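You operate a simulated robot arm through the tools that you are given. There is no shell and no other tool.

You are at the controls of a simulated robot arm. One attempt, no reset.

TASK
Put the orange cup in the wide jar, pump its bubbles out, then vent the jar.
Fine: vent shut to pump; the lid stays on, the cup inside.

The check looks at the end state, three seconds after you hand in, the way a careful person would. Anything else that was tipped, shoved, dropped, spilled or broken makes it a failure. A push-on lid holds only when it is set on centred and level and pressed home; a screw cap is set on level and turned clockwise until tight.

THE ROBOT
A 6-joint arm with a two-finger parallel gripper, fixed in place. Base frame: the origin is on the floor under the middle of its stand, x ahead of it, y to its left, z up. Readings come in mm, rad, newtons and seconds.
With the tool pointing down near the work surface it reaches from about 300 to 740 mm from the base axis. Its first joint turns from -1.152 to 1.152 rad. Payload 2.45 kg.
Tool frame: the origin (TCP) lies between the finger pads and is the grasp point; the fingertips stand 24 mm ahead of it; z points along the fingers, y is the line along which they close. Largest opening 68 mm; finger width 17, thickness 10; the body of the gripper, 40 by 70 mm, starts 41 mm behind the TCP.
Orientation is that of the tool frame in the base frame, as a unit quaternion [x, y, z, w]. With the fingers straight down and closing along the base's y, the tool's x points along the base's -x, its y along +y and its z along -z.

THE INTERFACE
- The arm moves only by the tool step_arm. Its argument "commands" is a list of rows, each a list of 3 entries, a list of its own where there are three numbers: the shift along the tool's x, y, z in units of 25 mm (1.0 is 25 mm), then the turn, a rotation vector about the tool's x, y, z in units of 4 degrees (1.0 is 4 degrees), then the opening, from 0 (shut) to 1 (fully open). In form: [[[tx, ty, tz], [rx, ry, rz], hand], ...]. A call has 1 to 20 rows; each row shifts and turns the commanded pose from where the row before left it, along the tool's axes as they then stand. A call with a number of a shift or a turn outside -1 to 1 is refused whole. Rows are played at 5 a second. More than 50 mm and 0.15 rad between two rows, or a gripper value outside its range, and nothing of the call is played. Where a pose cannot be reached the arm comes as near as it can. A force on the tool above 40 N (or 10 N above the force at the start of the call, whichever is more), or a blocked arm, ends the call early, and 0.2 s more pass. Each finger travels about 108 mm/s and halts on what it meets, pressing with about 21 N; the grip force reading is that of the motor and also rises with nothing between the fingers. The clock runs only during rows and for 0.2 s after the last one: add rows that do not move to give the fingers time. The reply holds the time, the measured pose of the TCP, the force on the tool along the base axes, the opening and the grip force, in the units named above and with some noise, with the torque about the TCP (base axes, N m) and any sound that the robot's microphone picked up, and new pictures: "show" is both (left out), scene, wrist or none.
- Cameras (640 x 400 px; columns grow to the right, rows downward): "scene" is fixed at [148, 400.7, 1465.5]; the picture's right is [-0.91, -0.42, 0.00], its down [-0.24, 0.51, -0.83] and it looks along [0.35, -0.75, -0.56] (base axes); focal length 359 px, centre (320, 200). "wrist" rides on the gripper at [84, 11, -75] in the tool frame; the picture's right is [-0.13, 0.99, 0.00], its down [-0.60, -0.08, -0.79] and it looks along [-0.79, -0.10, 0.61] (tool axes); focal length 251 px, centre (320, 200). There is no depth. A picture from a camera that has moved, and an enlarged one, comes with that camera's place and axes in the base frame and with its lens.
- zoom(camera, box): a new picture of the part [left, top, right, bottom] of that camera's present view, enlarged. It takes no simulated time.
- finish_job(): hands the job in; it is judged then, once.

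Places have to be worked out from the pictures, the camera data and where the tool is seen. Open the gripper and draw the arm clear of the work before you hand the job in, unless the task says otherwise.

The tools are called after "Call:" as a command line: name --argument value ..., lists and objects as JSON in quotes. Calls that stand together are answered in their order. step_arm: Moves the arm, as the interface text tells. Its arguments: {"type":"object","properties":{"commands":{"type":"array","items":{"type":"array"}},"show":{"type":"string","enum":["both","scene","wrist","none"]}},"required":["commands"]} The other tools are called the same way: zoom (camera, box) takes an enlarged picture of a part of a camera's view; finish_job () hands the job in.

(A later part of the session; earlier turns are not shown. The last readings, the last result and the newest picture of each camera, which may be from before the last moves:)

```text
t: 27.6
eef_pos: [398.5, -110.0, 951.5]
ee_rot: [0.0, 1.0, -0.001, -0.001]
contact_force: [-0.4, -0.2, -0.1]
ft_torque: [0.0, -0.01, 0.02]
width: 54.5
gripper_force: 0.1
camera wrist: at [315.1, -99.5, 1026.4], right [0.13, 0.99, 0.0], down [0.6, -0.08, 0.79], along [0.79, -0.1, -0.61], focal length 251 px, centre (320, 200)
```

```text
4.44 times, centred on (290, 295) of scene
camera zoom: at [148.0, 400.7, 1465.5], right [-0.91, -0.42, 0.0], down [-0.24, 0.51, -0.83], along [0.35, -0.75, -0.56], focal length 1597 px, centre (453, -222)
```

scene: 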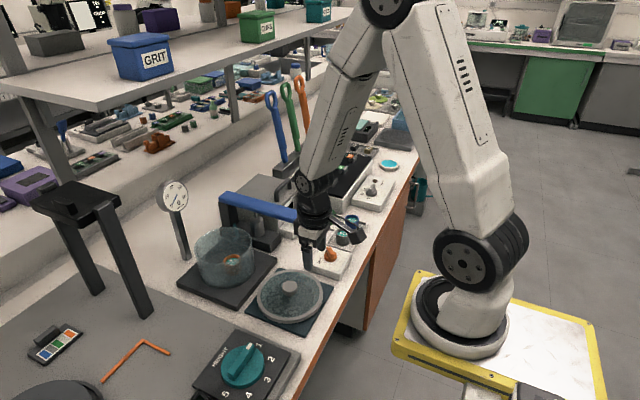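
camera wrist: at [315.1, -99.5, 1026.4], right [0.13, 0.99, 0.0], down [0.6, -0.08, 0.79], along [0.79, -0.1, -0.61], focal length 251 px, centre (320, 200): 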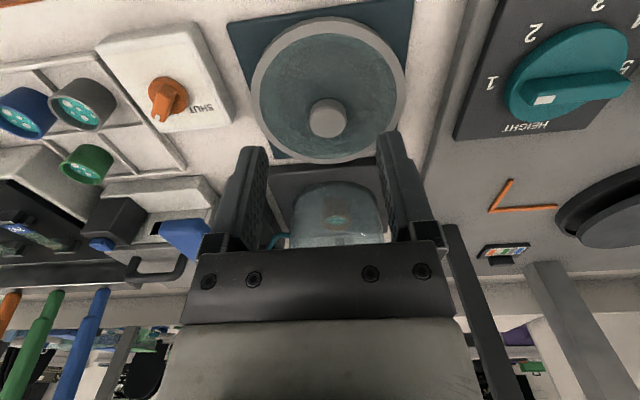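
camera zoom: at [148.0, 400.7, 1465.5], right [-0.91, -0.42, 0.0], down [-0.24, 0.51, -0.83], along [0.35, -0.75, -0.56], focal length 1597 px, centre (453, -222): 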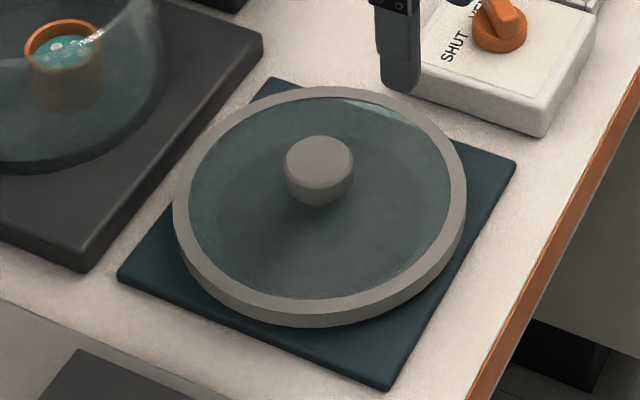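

The lid knob triangulates to about (464, -111) with its top at z≈812 and diameter ≈37 mm. The lid ring's top is at z≈791 with radius ≈80. I'll move above the knob and check alignment.

Call:
step_arm --commands '[[[-0.5, 0, 0.4], [0, 0, 0], 0.8], [[-0.7, 0, 0.6], [0, 0, 0], 0.8], [[-0.7, -0.02, 0.6], [0, 0, 0], 0.8], [[-0.5, -0.02, 0.6], [0, 0, 0], 0.8], [[-0.22, 0, 0.6], [0, 0, 0], 0.8], [[0, 0, 0.2], [0, 0, 0], 0.8], [[0, 0, 0], [0, 0, 0], 0.8]]' --show "both"

Call:
zoom --camera "wrist" --box '[160, 0, 480, 200]'

Call:
zoom --camera "scene" --box '[220, 230, 360, 340]'

```text
t: 29.2
eef_pos: [463.3, -110.7, 875.8]
ee_rot: [0.0, 1.0, -0.001, -0.001]
contact_force: [0.7, -0.7, -0.4]
ft_torque: [0.03, 0.02, -0.02]
width: 54.2
gripper_force: 0.0
camera wrist: at [381.1, -99.4, 951.5], right [0.13, 0.99, 0.0], down [0.61, -0.08, 0.79], along [0.79, -0.1, -0.61], focal length 251 px, centre (320, 200)
```

scene: 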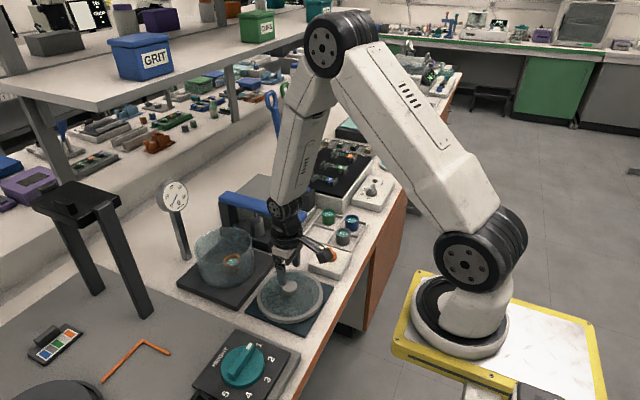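
wrist: 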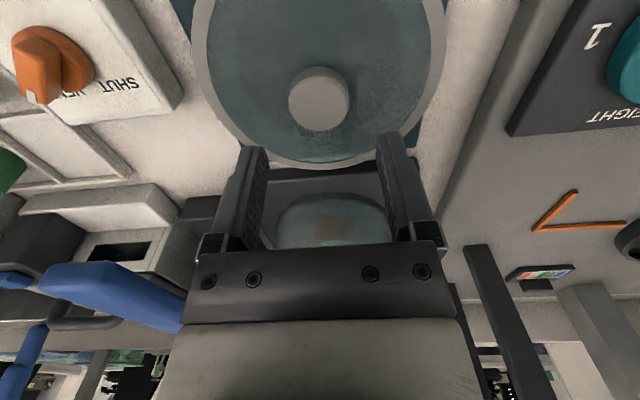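

```text
2.00 times, centred on (320, 100) of wrist
camera zoom: at [381.1, -99.4, 951.5], right [0.13, 0.99, 0.0], down [0.61, -0.08, 0.79], along [0.79, -0.1, -0.61], focal length 503 px, centre (320, 400)
```

zoom: 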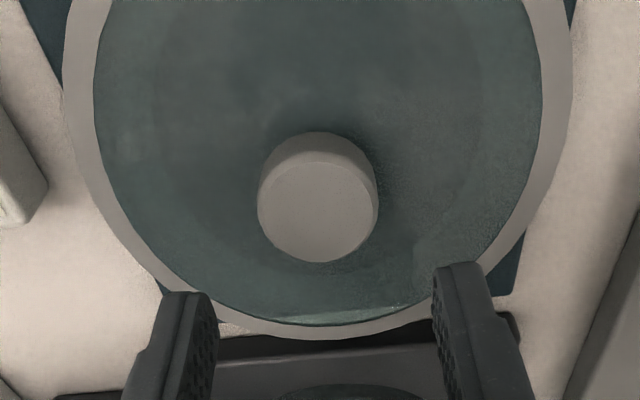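

```text
3.64 times, centred on (290, 285) of scene
camera zoom: at [148.0, 400.7, 1465.5], right [-0.91, -0.42, 0.0], down [-0.24, 0.51, -0.83], along [0.35, -0.75, -0.56], focal length 1307 px, centre (429, -109)
```

zoom: 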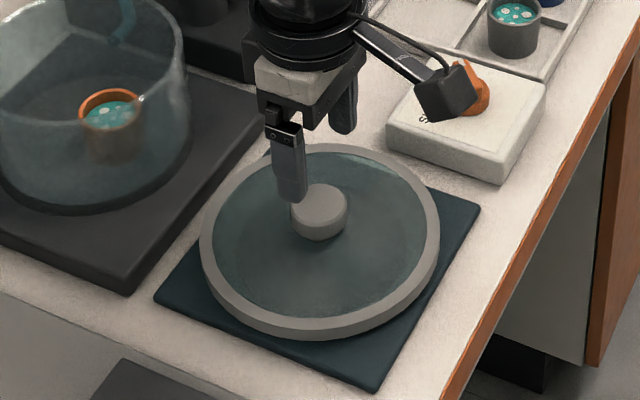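

The knob is centred at about (466.5, -111). I'll lower to z≈828 with a 3 mm forward correction and look again.

Call:
step_arm --commands '[[[-0.06, 0, 0.5], [0, 0, 0], 0.8], [[-0.06, -0.02, 0.6], [0, 0, 0], 0.8], [[0, 0, 0.5], [0, 0, 0], 0.8], [[0, 0, 0.3], [0, 0, 0], 0.8], [[0, 0, 0], [0, 0, 0], 0.8]]' --show "both"

Call:
zoom --camera "wrist" --box '[200, 60, 440, 210]'

Call:
zoom --camera "scene" --box '[250, 250, 330, 310]'

```text
t: 30.4
eef_pos: [468.1, -112.4, 829.0]
ee_rot: [0.0, 1.0, -0.001, -0.002]
contact_force: [-0.2, -0.2, 0.2]
ft_torque: [0.0, 0.01, 0.01]
width: 54.3
gripper_force: 0.1
camera wrist: at [383.7, -100.3, 903.9], right [0.13, 0.99, 0.0], down [0.61, -0.08, 0.79], along [0.79, -0.1, -0.61], focal length 251 px, centre (320, 200)
```

scene: 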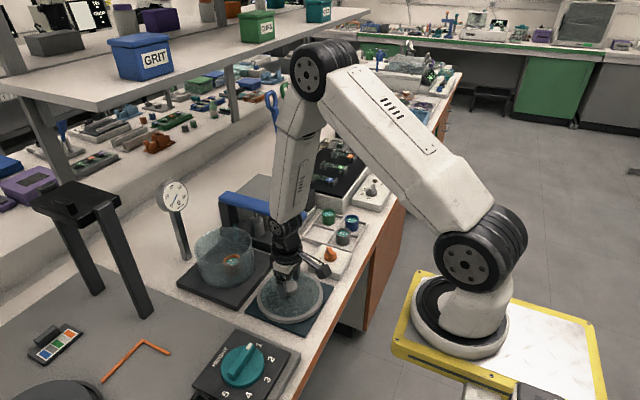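
wrist: 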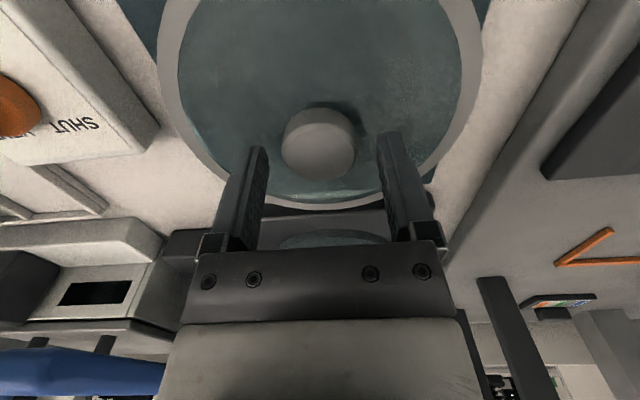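

```text
2.67 times, centred on (320, 135) of wrist
camera zoom: at [383.7, -100.3, 903.9], right [0.13, 0.99, 0.0], down [0.61, -0.08, 0.79], along [0.79, -0.1, -0.61], focal length 670 px, centre (320, 373)
```

zoom: 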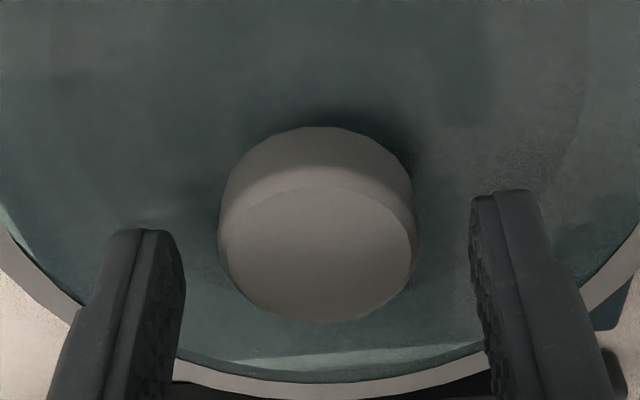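

```text
6.67 times, centred on (290, 280) of scene
camera zoom: at [148.0, 400.7, 1465.5], right [-0.91, -0.42, 0.0], down [-0.24, 0.51, -0.83], along [0.35, -0.75, -0.56], focal length 2396 px, centre (520, -333)
```

zoom: 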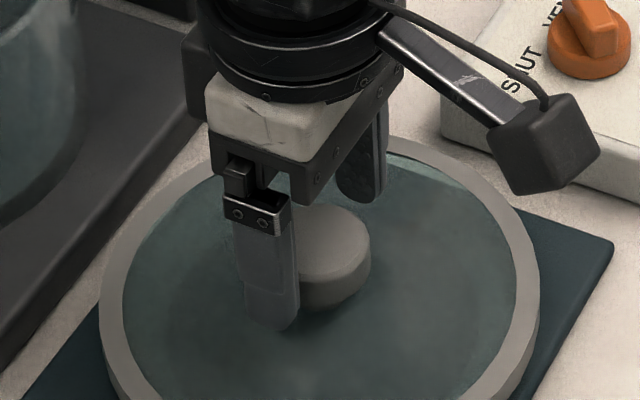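

The knob top is at about (469, -112, 810), centred between the fingers. I'll lower in small steps so the tips reach the knob's base just above the glass.

Call:
step_arm --commands '[[[-0.02, 0, 0.1], [0, 0, 0], 0.8], [[0, 0, 0.08], [0, 0, 0], 0.8], [[0, 0, 0], [0, 0, 0], 0.8]]' --show "none"

Call:
zoom --camera "scene" --box '[260, 270, 320, 310]'

Call:
zoom --camera "wrist" --box '[200, 60, 440, 210]'

```text
t: 31.2
eef_pos: [467.5, -111.7, 823.9]
ee_rot: [0.001, 1.0, -0.001, 0.0]
contact_force: [-0.6, -0.6, -0.2]
ft_torque: [-0.01, 0.02, 0.01]
width: 54.4
gripper_force: 0.2
```

```text
10.00 times, centred on (290, 290) of scene
camera zoom: at [148.0, 400.7, 1465.5], right [-0.91, -0.42, 0.0], down [-0.24, 0.51, -0.83], along [0.35, -0.75, -0.56], focal length 3594 px, centre (620, -700)
```

zoom: 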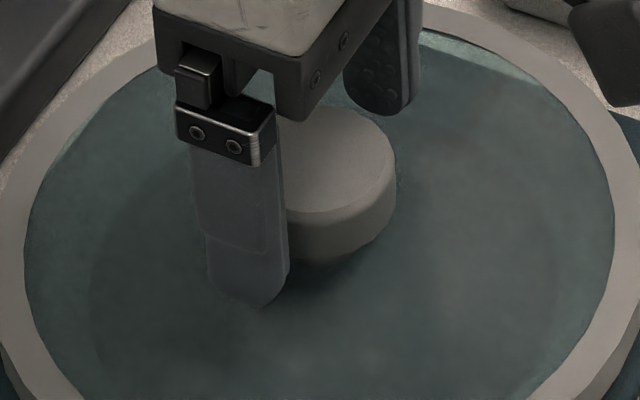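

```text
2.67 times, centred on (320, 135) of wrist
camera zoom: at [384.2, -100.5, 899.6], right [0.13, 0.99, 0.0], down [0.6, -0.08, 0.79], along [0.79, -0.1, -0.61], focal length 670 px, centre (320, 373)
```

zoom: 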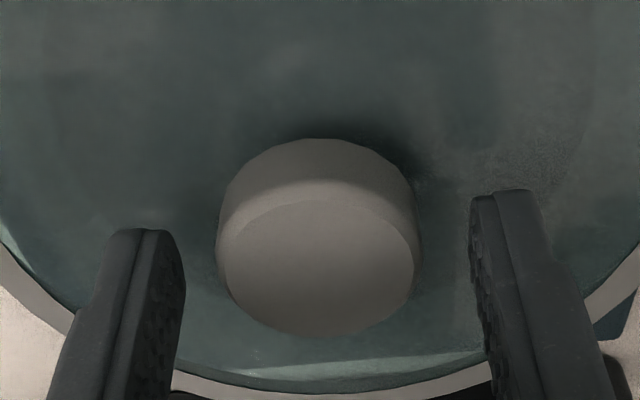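

No contact yet at tip z≈800. I'll lower in 1.5 mm steps to find the glass.

Call:
step_arm --commands '[[[0, 0, 0.06], [0, 0, 0], 0.8], [[0, 0, 0.06], [0, 0, 0], 0.8], [[0, 0, 0], [0, 0, 0], 0.8]]' --show "none"

```text
t: 32.0
eef_pos: [467.2, -111.7, 821.1]
ee_rot: [0.002, 1.0, -0.002, -0.001]
contact_force: [0.0, -0.4, 0.5]
ft_torque: [-0.02, 0.01, -0.01]
width: 54.4
gripper_force: 0.0
```

The tips are at ≈797, overlapping the knob by about 13 mm. I'll close on the knob.

Call:
step_arm --commands '[[[0, 0, 0.02], [0, 0, 0], 0.65], [[0, 0, 0], [0, 0, 0], 0.4], [[0, 0, 0], [0, 0, 0], 0.4], [[0, 0, 0], [0, 0, 0], 0.4], [[0, 0, 0], [0, 0, 0], 0.4]]' --show "both"

Call:
zoom --camera "wrist" --box '[160, 0, 480, 200]'

Call:
zoom --camera "scene" --box '[240, 250, 340, 320]'

```text
t: 33.2
eef_pos: [467.5, -110.8, 821.1]
ee_rot: [0.001, 1.0, -0.001, 0.0]
contact_force: [-0.4, -3.6, 2.0]
ft_torque: [-0.1, 0.05, 0.0]
width: 37.2
gripper_force: 21.1
camera wrist: at [384.1, -100.3, 896.2], right [0.13, 0.99, 0.0], down [0.6, -0.08, 0.79], along [0.79, -0.1, -0.61], focal length 251 px, centre (320, 200)
```

scene: 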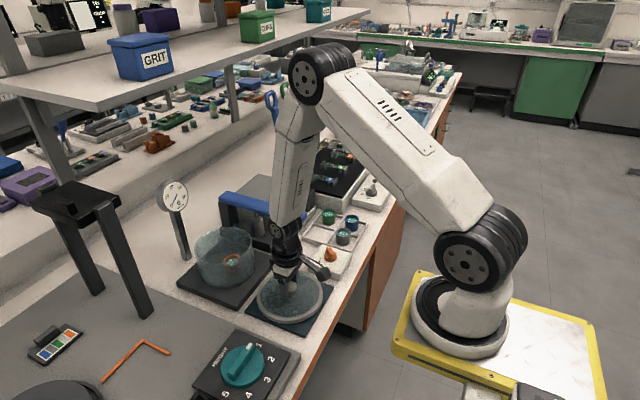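
wrist: 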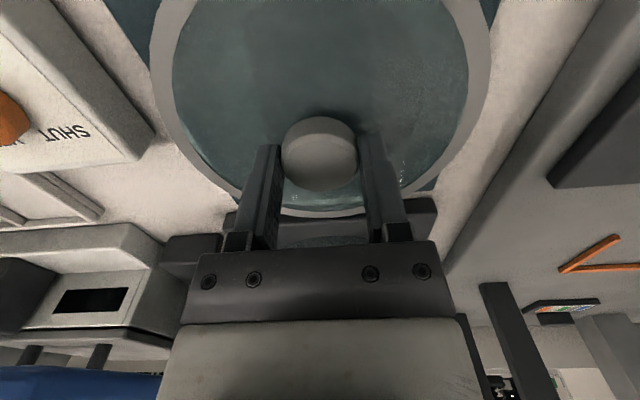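

```text
2.00 times, centred on (320, 100) of wrist
camera zoom: at [384.1, -100.3, 896.2], right [0.13, 0.99, 0.0], down [0.6, -0.08, 0.79], along [0.79, -0.1, -0.61], focal length 503 px, centre (320, 400)
```

zoom: 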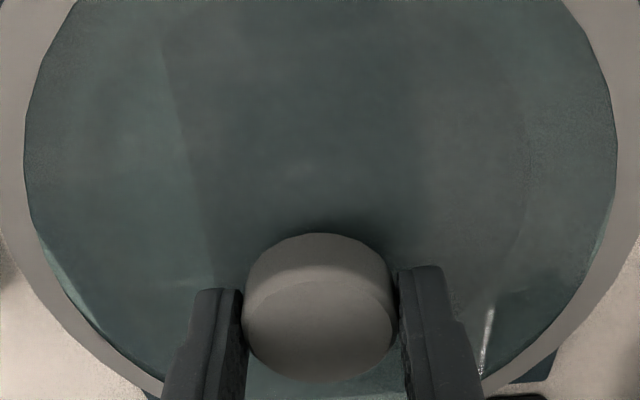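

```text
5.71 times, centred on (290, 285) of scene
camera zoom: at [148.0, 400.7, 1465.6], right [-0.91, -0.42, 0.0], down [-0.24, 0.51, -0.83], along [0.35, -0.75, -0.56], focal length 2054 px, centre (491, -286)
```

zoom: 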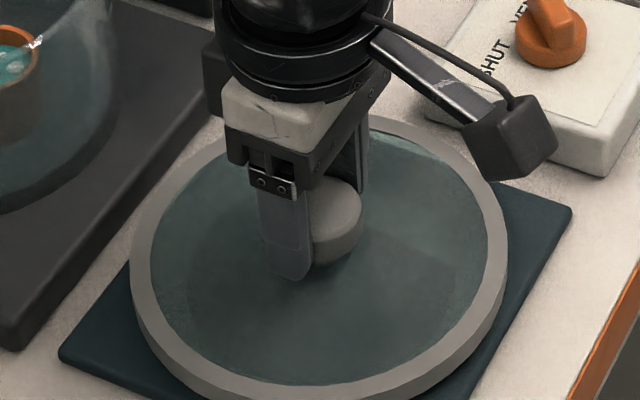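

The knob is gripped (37.2 mm, 21 N). I'll lift the lid slowly and check it hangs level.

Call:
step_arm --commands '[[[0, 0, -0.1], [0, 0, 0], 0.4], [[0, 0, -0.2], [0, 0, 0], 0.4], [[0, 0, -0.3], [0, 0, 0], 0.4], [[0, 0, -0.4], [0, 0, 0], 0.4], [[0, 0, -0.4], [0, 0, 0], 0.4], [[0, 0, -0.3], [0, 0, 0], 0.4], [[0, 0, 0], [0, 0, 0], 0.4]]' --show "both"

Call:
zoom --camera "scene" --box '[230, 230, 350, 320]'

```text
t: 34.8
eef_pos: [468.0, -111.2, 863.2]
ee_rot: [0.0, 1.0, 0.0, -0.002]
contact_force: [0.0, 0.7, -3.3]
ft_torque: [-0.01, 0.01, 0.0]
width: 37.1
gripper_force: 20.5
camera wrist: at [384.2, -99.9, 938.6], right [0.13, 0.99, 0.0], down [0.61, -0.08, 0.79], along [0.79, -0.1, -0.61], focal length 251 px, centre (320, 200)
```

scene: 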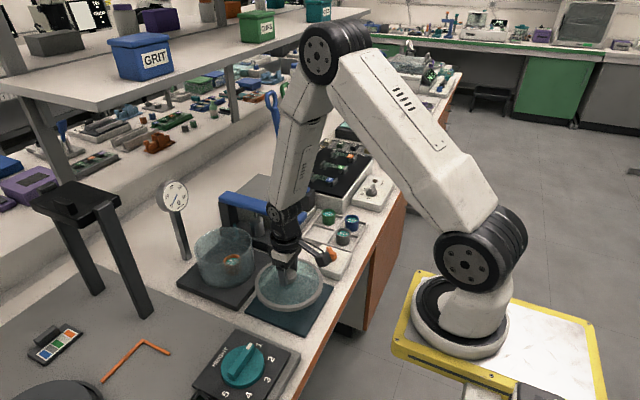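
wrist: 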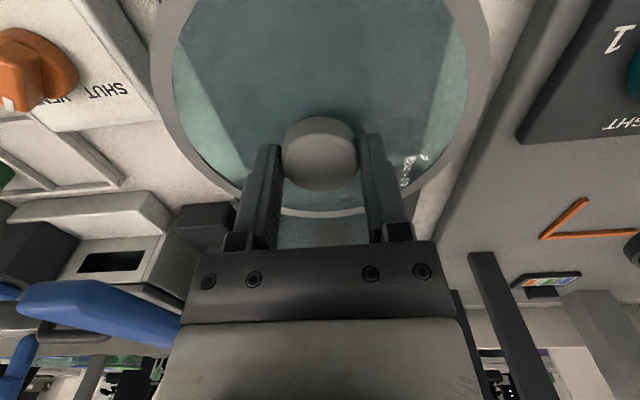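

```text
4.44 times, centred on (290, 275) of scene
camera zoom: at [148.1, 400.7, 1465.5], right [-0.91, -0.42, 0.0], down [-0.24, 0.51, -0.83], along [0.35, -0.75, -0.56], focal length 1597 px, centre (453, -133)
```

zoom: 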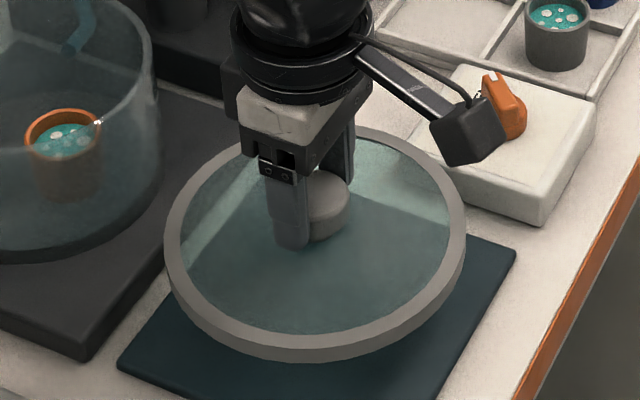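

The lid is lifted and level (about 0.33 kg). I'll enlarge the wrist view to measure the lid's centre relative to the tool.

Call:
zoom --camera "wrist" --box '[120, 0, 520, 250]'

Call:
zoom --camera "wrist" --box '[240, 100, 400, 200]'

```text
1.60 times, centred on (320, 125) of wrist
camera zoom: at [384.2, -99.9, 938.6], right [0.13, 0.99, 0.0], down [0.61, -0.08, 0.79], along [0.79, -0.1, -0.61], focal length 402 px, centre (320, 320)
```

zoom: 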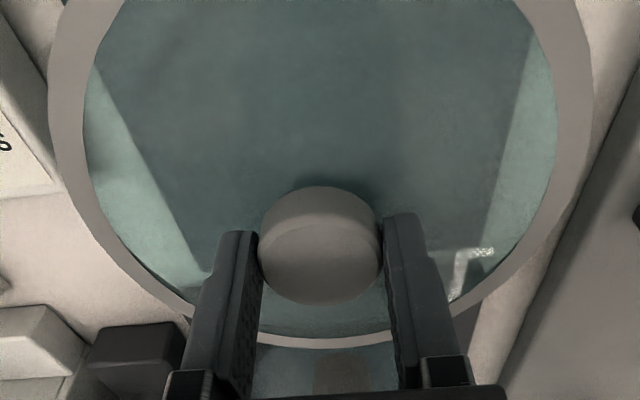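

```text
4.00 times, centred on (320, 150) of wrist
camera zoom: at [384.2, -99.9, 938.6], right [0.13, 0.99, 0.0], down [0.61, -0.08, 0.79], along [0.79, -0.1, -0.61], focal length 1006 px, centre (320, 400)
```

zoom: 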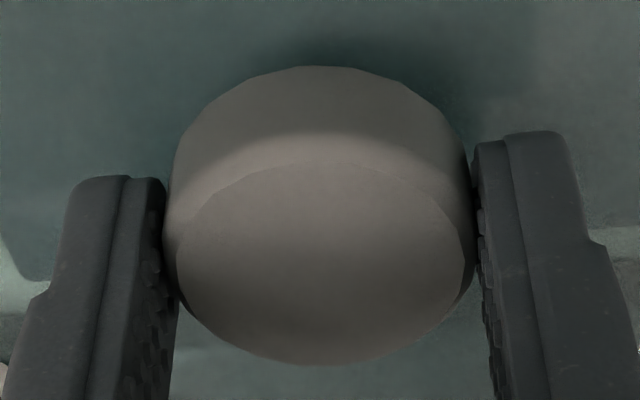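

The lid's ring is centred on the tool axis within about 1 mm. I'll lift to z≈965, travel over the jar at about (660, -119.6), and look before lowering.

Call:
step_arm --commands '[[[0, 0, -0.3], [0, 0, 0], 0.4], [[0, 0, -0.6], [0, 0, 0], 0.4], [[0, 0, -0.8], [0, 0, 0], 0.4], [[0, 0, -0.8], [0, 0, 0], 0.4], [[0, 0, -0.8], [0, 0, 0], 0.4], [[-0.2, 0, -0.6], [0, 0, 0], 0.4], [[-0.4, -0.03, -0.2], [0, 0, 0], 0.4], [[-0.6, -0.04, 0], [0, 0, 0], 0.4], [[-0.8, -0.04, 0], [0, 0, 0], 0.4], [[-0.8, -0.04, 0], [0, 0, 0], 0.4], [[-0.8, -0.04, 0], [0, 0, 0], 0.4], [[-0.8, -0.04, 0], [0, 0, 0], 0.4], [[-0.8, -0.04, 0], [0, 0, 0], 0.4], [[-0.8, -0.04, 0], [0, 0, 0], 0.4], [[-0.8, -0.03, 0], [0, 0, 0], 0.4], [[-0.6, 0, 0], [0, 0, 0], 0.4], [[-0.28, 0, 0], [0, 0, 0], 0.4], [[0, 0, 0], [0, 0, 0], 0.4], [[0, 0, 0], [0, 0, 0], 0.4]]' --show "both"

Call:
zoom --camera "scene" --box '[160, 190, 320, 300]'

Call:
zoom --camera "wrist" --box '[120, 0, 520, 250]'

```text
t: 38.8
eef_pos: [662.4, -122.0, 964.0]
ee_rot: [0.002, 1.0, 0.0, -0.001]
contact_force: [0.7, -0.1, -3.1]
ft_torque: [0.02, -0.02, 0.02]
width: 37.0
gripper_force: 20.5
camera wrist: at [577.2, -110.1, 1040.6], right [0.13, 0.99, 0.0], down [0.61, -0.08, 0.79], along [0.79, -0.1, -0.61], focal length 251 px, centre (320, 200)
```

scene: 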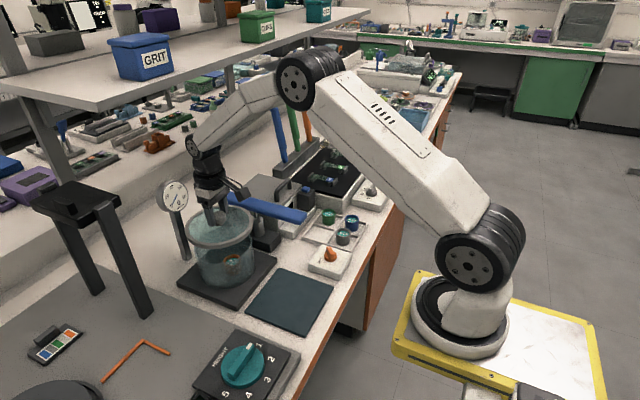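
wrist: 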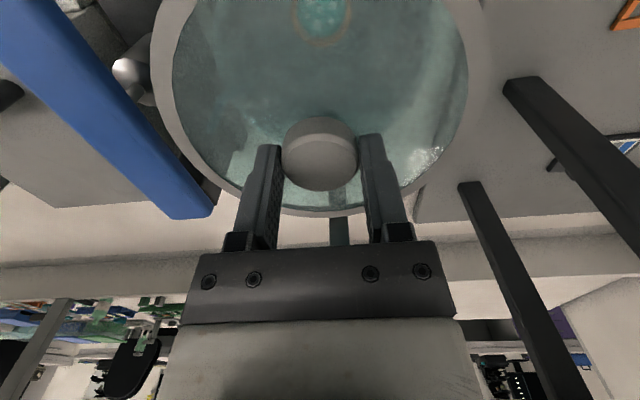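

```text
3.64 times, centred on (240, 245) of scene
camera zoom: at [148.1, 400.7, 1465.5], right [-0.91, -0.42, 0.0], down [-0.24, 0.51, -0.83], along [0.35, -0.75, -0.56], focal length 1307 px, centre (611, 36)
```

zoom: 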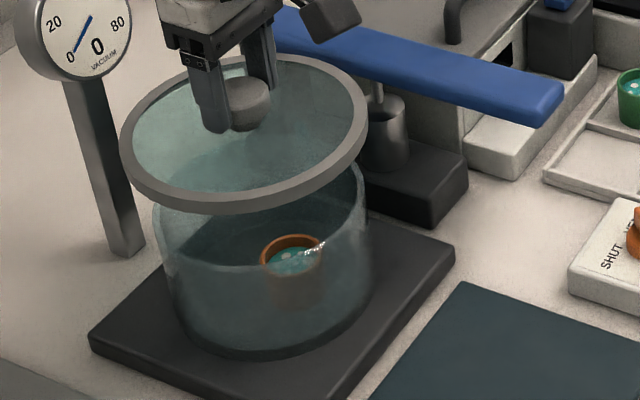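

```text
1.60 times, centred on (320, 125) of wrist
camera zoom: at [577.2, -110.1, 1040.6], right [0.13, 0.99, 0.0], down [0.61, -0.08, 0.79], along [0.79, -0.1, -0.61], focal length 402 px, centre (320, 320)
```

zoom: 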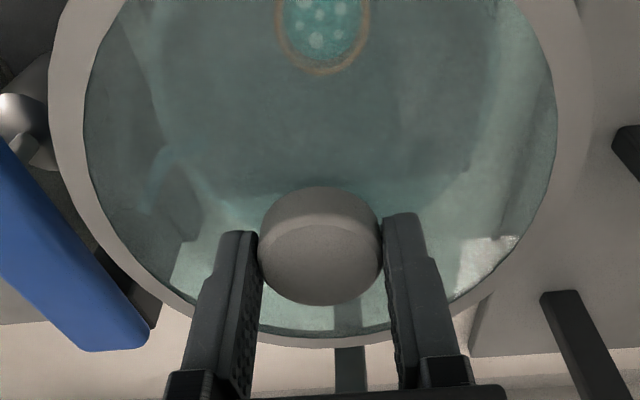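

The lid hangs level above the jar. The pose readings are a bit noisy, so I'll take a few stationary readings before aligning.

Call:
step_arm --commands '[[[0, 0, 0], [0, 0, 0], 0.4]]' --show "none"

Call:
step_arm --commands '[[[0, 0, 0], [0, 0, 0], 0.4]]' --show "none"

Call:
step_arm --commands '[[[0, 0, 0], [0, 0, 0], 0.4]]' --show "none"

```text
t: 39.2
eef_pos: [660.0, -121.8, 965.2]
ee_rot: [0.001, 1.0, 0.0, -0.001]
contact_force: [-0.2, -0.7, -3.3]
ft_torque: [-0.01, 0.02, 0.03]
width: 37.1
gripper_force: 21.1
```

```text
t: 39.6
eef_pos: [660.5, -122.4, 965.8]
ee_rot: [0.001, 1.0, -0.001, -0.001]
contact_force: [-0.1, 0.6, -2.2]
ft_torque: [0.01, 0.01, 0.02]
width: 37.2
gripper_force: 21.1
```

```text
t: 40.0
eef_pos: [661.3, -121.0, 965.9]
ee_rot: [0.001, 1.0, -0.001, -0.001]
contact_force: [0.9, 0.3, -1.7]
ft_torque: [-0.03, 0.0, 0.0]
width: 37.3
gripper_force: 21.3
```

Averaged pose is about (661, -121.8, 965), while the jar centre is about (661, -119.5). I'll shift +2 mm in y and lower to hover just above the rim for an alignment check.

Call:
step_arm --commands '[[[0, 0.04, 0.3], [0, 0, 0], 0.4], [[0, 0.04, 0.5], [0, 0, 0], 0.4], [[0, 0, 0.5], [0, 0, 0], 0.4], [[0, 0, 0.4], [0, 0, 0], 0.4], [[0, 0, 0.18], [0, 0, 0], 0.4], [[0, 0, 0], [0, 0, 0], 0.4]]' --show "both"

Call:
zoom --camera "scene" --box '[170, 210, 290, 300]'

Call:
zoom --camera "wrist" --box '[120, 0, 520, 250]'

```text
t: 41.4
eef_pos: [659.7, -119.2, 919.4]
ee_rot: [0.001, 1.0, -0.001, -0.001]
contact_force: [-0.2, 0.3, -2.9]
ft_torque: [0.02, -0.01, -0.01]
width: 37.2
gripper_force: 21.3
camera wrist: at [576.3, -107.4, 994.2], right [0.13, 0.99, 0.0], down [0.6, -0.08, 0.79], along [0.79, -0.1, -0.61], focal length 251 px, centre (320, 200)
```

scene: 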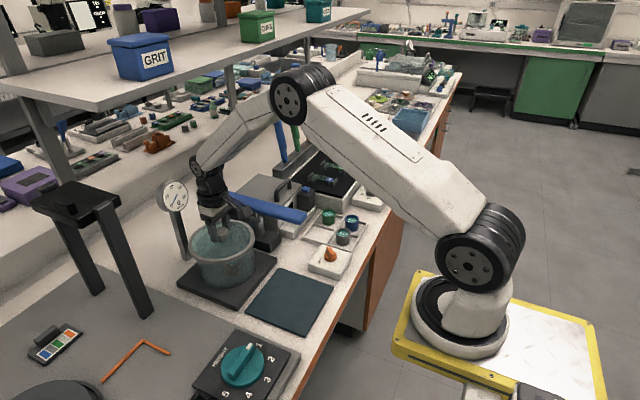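
wrist: 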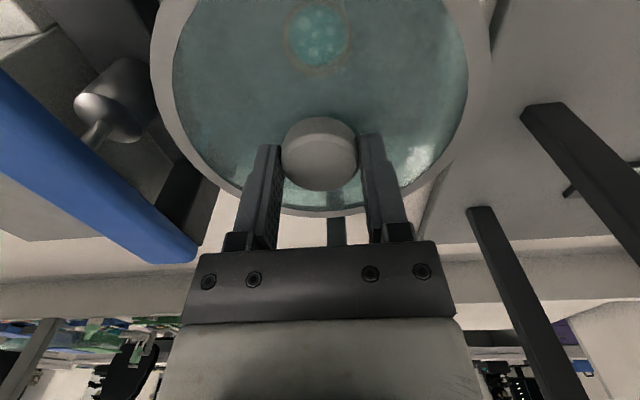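

```text
4.44 times, centred on (230, 255) of scene
camera zoom: at [148.1, 400.7, 1465.5], right [-0.91, -0.42, 0.0], down [-0.24, 0.51, -0.83], along [0.35, -0.75, -0.56], focal length 1597 px, centre (720, -44)
```

zoom: 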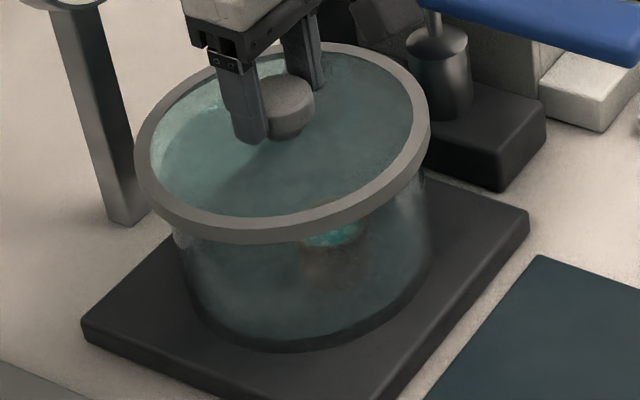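

```text
1.60 times, centred on (320, 125) of wrist
camera zoom: at [576.3, -107.4, 994.2], right [0.13, 0.99, 0.0], down [0.6, -0.08, 0.79], along [0.79, -0.1, -0.61], focal length 402 px, centre (320, 320)
```

zoom: 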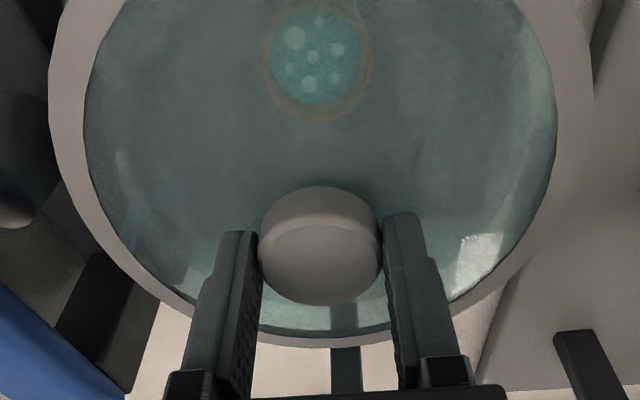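

From the scene view the lid and jar centres agree within about 1 mm, and the wrist view agrees in y. I'll lower gently in small steps until the lid touches.

Call:
step_arm --commands '[[[0, 0, 0.1], [0, 0, 0], 0.4], [[0, 0, 0.1], [0, 0, 0], 0.4], [[0, 0, 0.1], [0, 0, 0], 0.4], [[0, 0, 0], [0, 0, 0], 0.4]]' --show "none"

Call:
zoom --camera "scene" --box '[180, 220, 270, 290]'

```text
t: 42.4
eef_pos: [659.8, -118.0, 911.3]
ee_rot: [0.001, 1.0, -0.001, -0.001]
contact_force: [-0.2, -0.5, -3.2]
ft_torque: [-0.01, -0.01, -0.01]
width: 37.2
gripper_force: 20.6
```

```text
5.71 times, centred on (225, 255) of scene
camera zoom: at [148.1, 400.7, 1465.5], right [-0.91, -0.42, 0.0], down [-0.24, 0.51, -0.83], along [0.35, -0.75, -0.56], focal length 2054 px, centre (863, -114)
```

zoom: 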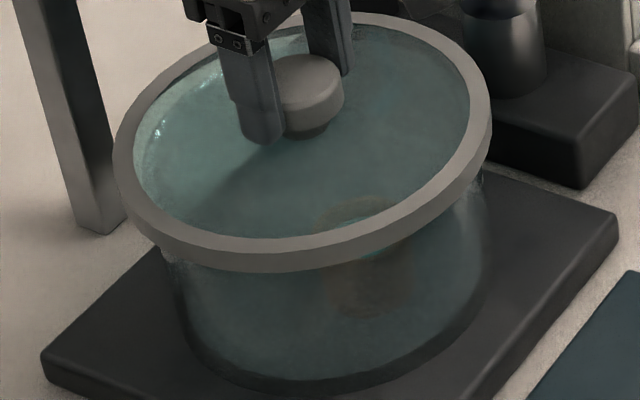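

The ring is concentric with the jar rim within about 1 mm in the scene view. I'll continue lowering in 2 mm steps until contact.

Call:
step_arm --commands '[[[0, 0, 0.08], [0, 0, 0], 0.4], [[0, 0, 0.08], [0, 0, 0], 0.4], [[0, 0, 0], [0, 0, 0], 0.4]]' --show "none"

Call:
step_arm --commands '[[[0, 0, 0.06], [0, 0, 0], 0.4], [[0, 0, 0], [0, 0, 0], 0.4]]' --show "none"

```text
t: 43.2
eef_pos: [662.0, -118.9, 910.6]
ee_rot: [0.001, 1.0, -0.001, 0.001]
contact_force: [-5.3, 2.5, 17.0]
ft_torque: [0.04, 0.13, -0.05]
width: 37.4
gripper_force: 21.4
```

```text
t: 43.8
eef_pos: [661.7, -118.6, 908.4]
ee_rot: [0.001, 1.0, -0.001, 0.002]
contact_force: [0.2, -0.9, 18.0]
ft_torque: [-0.03, -0.06, 0.03]
width: 37.3
gripper_force: 20.7
```

Contact at z≈909 with ~18 N. I'll look closely at how the lid sits.

Call:
zoom --camera "scene" --box '[180, 210, 270, 290]'

Call:
zoom --camera "wrist" --box '[120, 0, 520, 250]'

Call:
zoom --camera "scene" --box '[185, 245, 225, 270]'

Call:
zoom --camera "scene" --box '[225, 235, 265, 265]'

```text
5.00 times, centred on (225, 250) of scene
camera zoom: at [147.7, 400.8, 1465.6], right [-0.91, -0.42, 0.0], down [-0.24, 0.51, -0.83], along [0.35, -0.75, -0.56], focal length 1797 px, centre (795, -50)
```

zoom: 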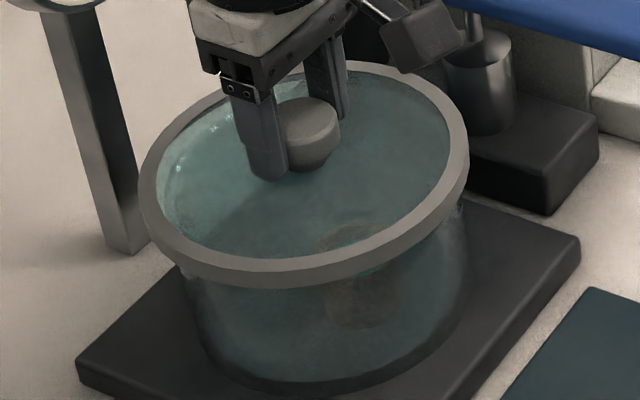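

```text
1.60 times, centred on (320, 125) of wrist
camera zoom: at [577.2, -107.1, 982.1], right [0.13, 0.99, 0.0], down [0.6, -0.08, 0.8], along [0.79, -0.1, -0.61], focal length 402 px, centre (320, 320)
```

zoom: 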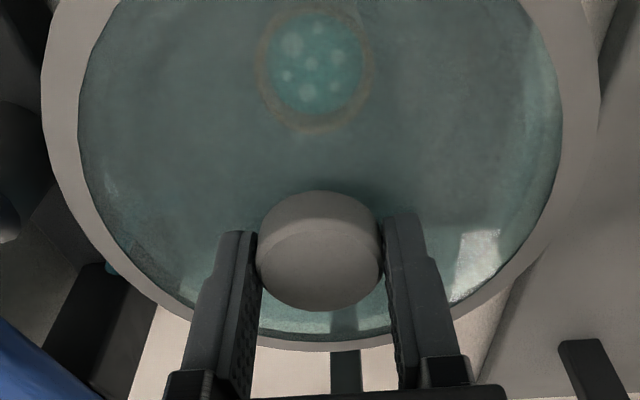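

```text
16.00 times, centred on (205, 258) of scene
camera zoom: at [147.7, 400.8, 1465.6], right [-0.91, -0.42, 0.0], down [-0.24, 0.51, -0.83], along [0.35, -0.75, -0.56], focal length 5750 px, centre (2160, -720)
```

zoom: 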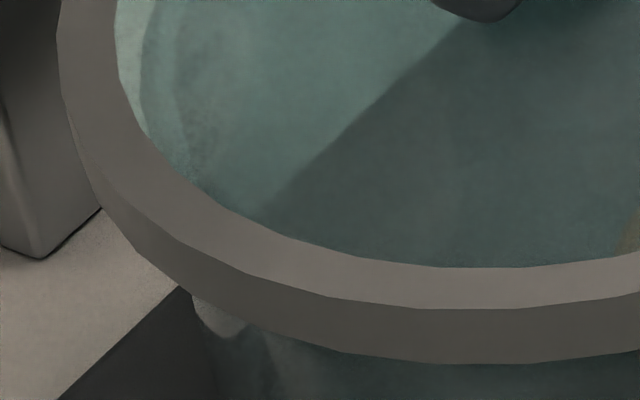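

```text
13.33 times, centred on (245, 250) of scene
camera zoom: at [147.7, 400.8, 1465.6], right [-0.91, -0.42, 0.0], down [-0.24, 0.51, -0.83], along [0.35, -0.75, -0.56], focal length 4792 px, centre (1320, -467)
```

zoom: 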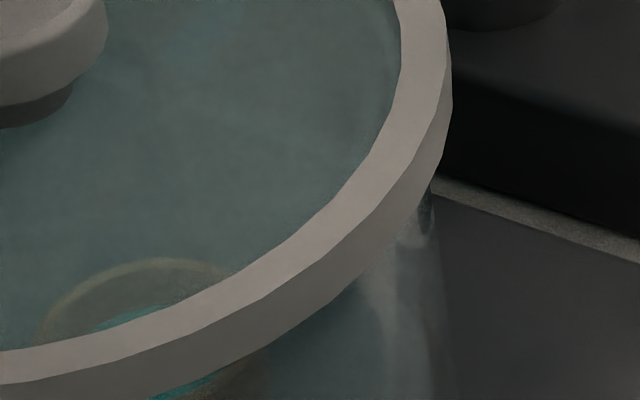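

The ring sits evenly on the rim and is symmetric in the wrist view. I'll press further in small increments and watch whether it moves home.

Call:
step_arm --commands '[[[0, 0, 0.06], [0, 0, 0], 0.4], [[0, 0, 0], [0, 0, 0], 0.4]]' --show "none"

Call:
step_arm --commands '[[[0, 0, 0.06], [0, 0, 0], 0.4], [[0, 0, 0], [0, 0, 0], 0.4]]' --show "none"

```text
t: 44.4
eef_pos: [660.5, -118.0, 906.4]
ee_rot: [0.001, 1.0, -0.002, 0.001]
contact_force: [4.3, -3.1, 16.2]
ft_torque: [-0.07, -0.14, 0.02]
width: 37.2
gripper_force: 21.0
```

```text
t: 45.0
eef_pos: [660.7, -119.1, 903.6]
ee_rot: [0.001, 1.0, -0.001, 0.0]
contact_force: [1.8, -6.0, 16.2]
ft_torque: [-0.17, -0.02, -0.01]
width: 37.2
gripper_force: 20.9
```

The force stays at ~16 N while z drops, so the fingers are probably slipping along the knob. I'll look at the pictures.

Call:
step_arm --commands '[[[0, 0, 0], [0, 0, 0], 0.4]]' --show "both"

Call:
zoom --camera "scene" --box '[180, 210, 270, 290]'

Call:
zoom --camera "wrist" --box '[120, 0, 520, 250]'

```text
t: 45.4
eef_pos: [661.6, -118.3, 903.0]
ee_rot: [0.001, 1.0, 0.0, 0.0]
contact_force: [2.6, -8.7, 17.8]
ft_torque: [-0.21, -0.07, 0.0]
width: 37.4
gripper_force: 21.2
camera wrist: at [576.8, -107.1, 978.3], right [0.13, 0.99, 0.0], down [0.6, -0.08, 0.79], along [0.79, -0.1, -0.61], focal length 251 px, centre (320, 200)
```

scene: 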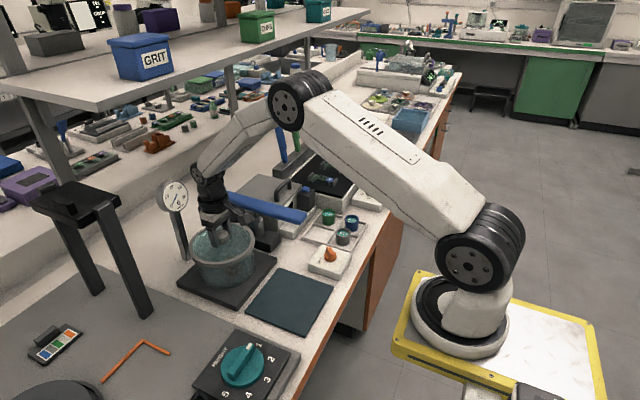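
wrist: 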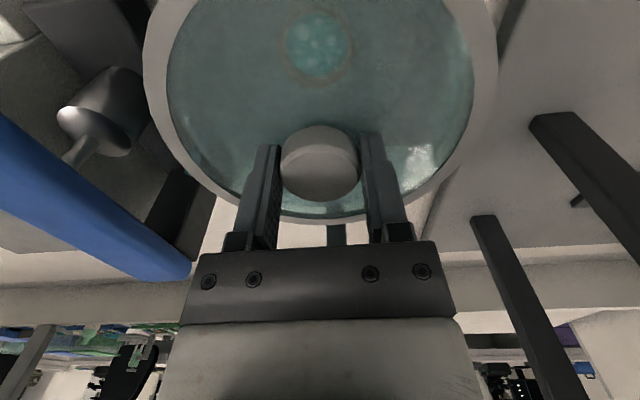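

```text
5.00 times, centred on (225, 250) of scene
camera zoom: at [147.7, 400.6, 1465.6], right [-0.91, -0.42, 0.0], down [-0.24, 0.51, -0.83], along [0.35, -0.75, -0.56], focal length 1797 px, centre (795, -50)
```

zoom: 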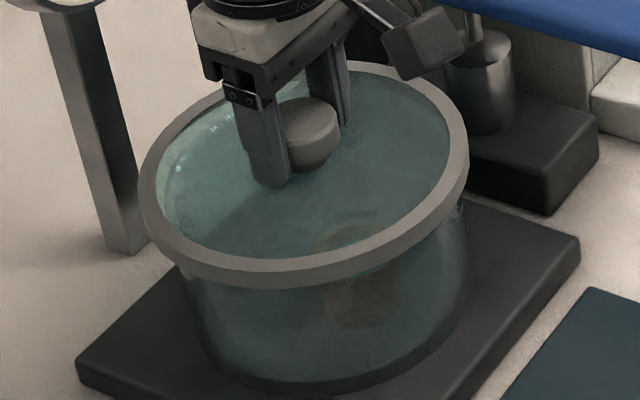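

```text
1.60 times, centred on (320, 125) of wrist
camera zoom: at [576.8, -107.1, 978.3], right [0.13, 0.99, 0.0], down [0.6, -0.08, 0.79], along [0.79, -0.1, -0.61], focal length 402 px, centre (320, 320)
```

zoom: 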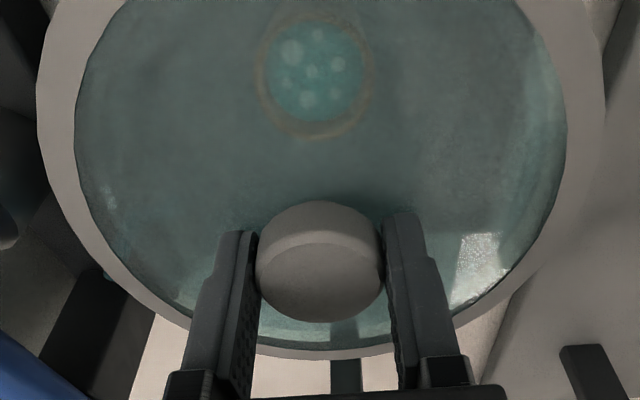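

The ring hasn't moved (its top is at z≈876 with the bottom right at the rim) while the fingers slipped down the knob. I'll release the knob, rise, and look at the lid's fit before pressing from above with closed fingers.

Call:
step_arm --commands '[[[0, 0, -0.03], [0, 0, 0], 0.6], [[0, 0, 0], [0, 0, 0], 0.8], [[0, 0, 0], [0, 0, 0], 0.8], [[0, 0, -0.3], [0, 0, 0], 0.8], [[0, 0, -0.6], [0, 0, 0], 0.8], [[0, 0, -0.8], [0, 0, 0], 0.8], [[0, 0, -0.8], [0, 0, 0], 0.8], [[0, 0, -0.6], [0, 0, 0], 0.8], [[0, 0, 0], [0, 0, 0], 0.8]]' --show "both"

Call:
zoom --camera "scene" --box '[180, 210, 270, 290]'

Call:
zoom --camera "wrist" --box '[200, 0, 440, 150]'

```text
t: 47.4
eef_pos: [659.7, -120.4, 980.9]
ee_rot: [0.001, 1.0, -0.001, 0.0]
contact_force: [-0.1, 0.2, 0.8]
ft_torque: [0.01, 0.0, -0.01]
width: 54.3
gripper_force: 0.1
camera wrist: at [576.5, -108.0, 1055.7], right [0.13, 0.99, 0.0], down [0.61, -0.08, 0.79], along [0.79, -0.1, -0.61], focal length 251 px, centre (320, 200)
```

scene: 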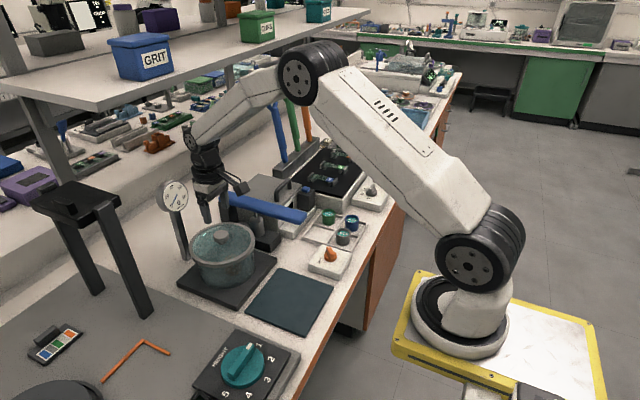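
wrist: 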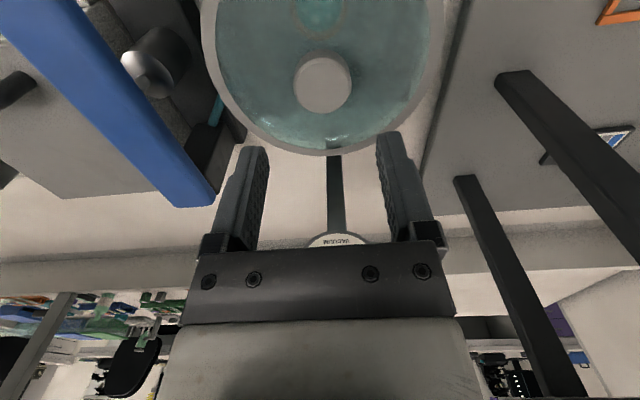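

```text
5.00 times, centred on (225, 250) of scene
camera zoom: at [148.0, 400.7, 1465.5], right [-0.91, -0.42, 0.0], down [-0.24, 0.51, -0.83], along [0.35, -0.75, -0.56], focal length 1797 px, centre (795, -50)
```

zoom: 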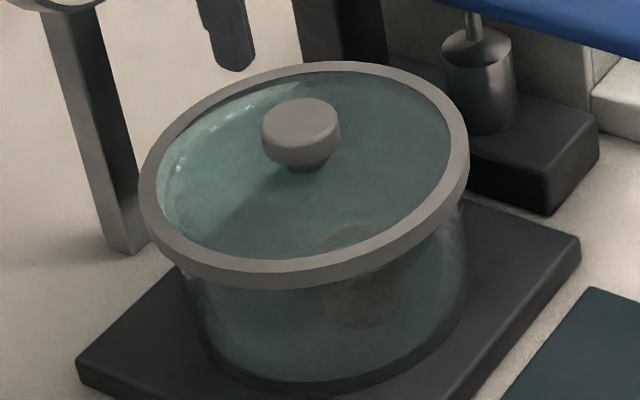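

```text
2.67 times, centred on (320, 75) of wrist
camera zoom: at [576.5, -108.0, 1055.7], right [0.13, 0.99, 0.0], down [0.61, -0.08, 0.79], along [0.79, -0.1, -0.61], focal length 670 px, centre (320, 533)
```

zoom: 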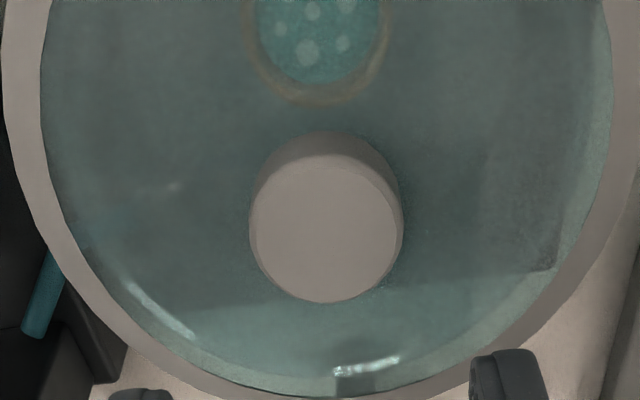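

The lid is level. I'll get a fuller view of the lid and jar from further back to judge concentricity.

Call:
step_arm --commands '[[[0.6, 0, -0.6], [0, 0, 0], 0.8], [[0.8, 0, -0.8], [0, 0, 0], 0.8], [[0.8, 0, -0.8], [0, 0, 0], 0.8], [[0.4, 0, -0.4], [0, 0, 0], 0.8], [[0, 0, 0], [0, 0, 0], 0.8]]' --show "wrist"

Call:
zoom --camera "wrist" --box '[220, 20, 420, 145]'

Call:
zoom --camera "scene" --box '[185, 235, 235, 285]'

Call:
zoom --camera "scene" --box '[225, 220, 265, 265]'

```text
t: 48.6
eef_pos: [595.4, -119.2, 1047.2]
ee_rot: [0.001, 1.0, -0.001, 0.0]
contact_force: [-1.1, -0.7, 0.7]
ft_torque: [0.0, 0.03, 0.01]
width: 54.4
gripper_force: 0.0
camera wrist: at [510.4, -107.7, 1121.9], right [0.13, 0.99, 0.0], down [0.61, -0.08, 0.79], along [0.79, -0.1, -0.61], focal length 251 px, centre (320, 200)
```

wrist: 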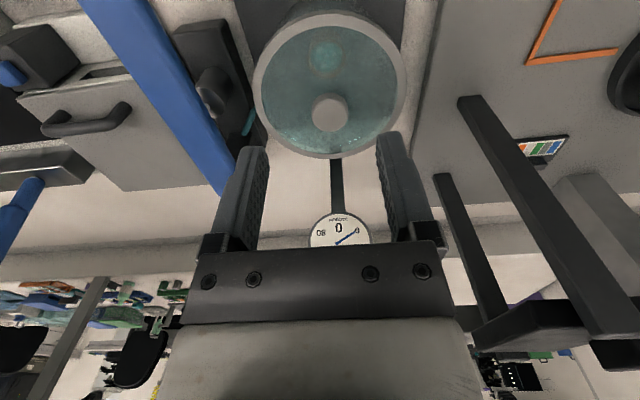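

```text
3.20 times, centred on (320, 82) of wrist
camera zoom: at [510.4, -107.7, 1121.9], right [0.13, 0.99, 0.0], down [0.61, -0.08, 0.79], along [0.79, -0.1, -0.61], focal length 805 px, centre (320, 576)
```

zoom: 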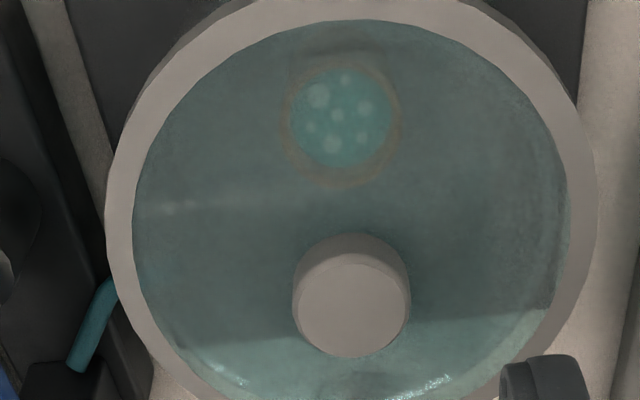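

```text
8.00 times, centred on (210, 260) of scene
camera zoom: at [148.0, 400.7, 1465.5], right [-0.91, -0.42, 0.0], down [-0.24, 0.51, -0.83], along [0.35, -0.75, -0.56], focal length 2875 px, centre (1200, -280)
```

zoom: 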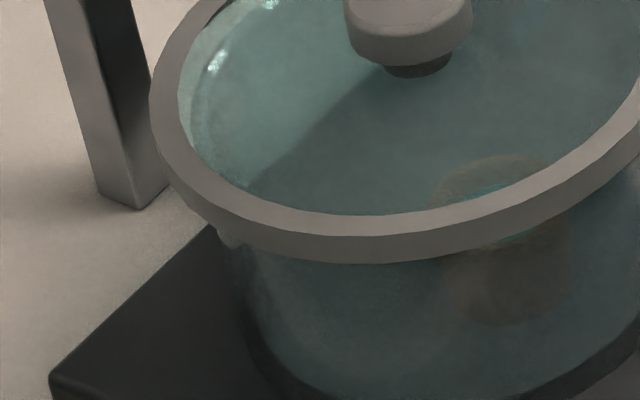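

```text
8.89 times, centred on (245, 242) of scene
camera zoom: at [148.0, 400.7, 1465.5], right [-0.91, -0.42, 0.0], down [-0.24, 0.51, -0.83], along [0.35, -0.75, -0.56], focal length 3195 px, centre (987, -178)
```

zoom: 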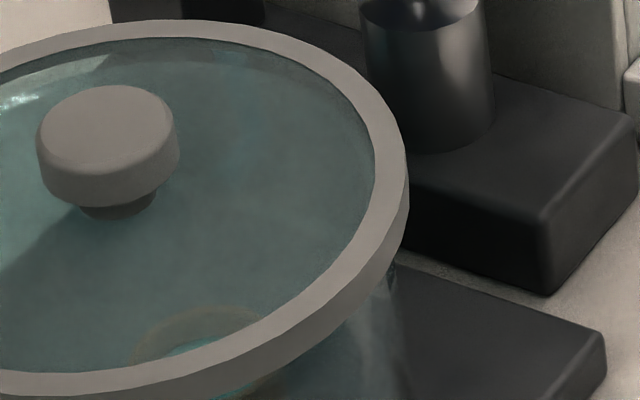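

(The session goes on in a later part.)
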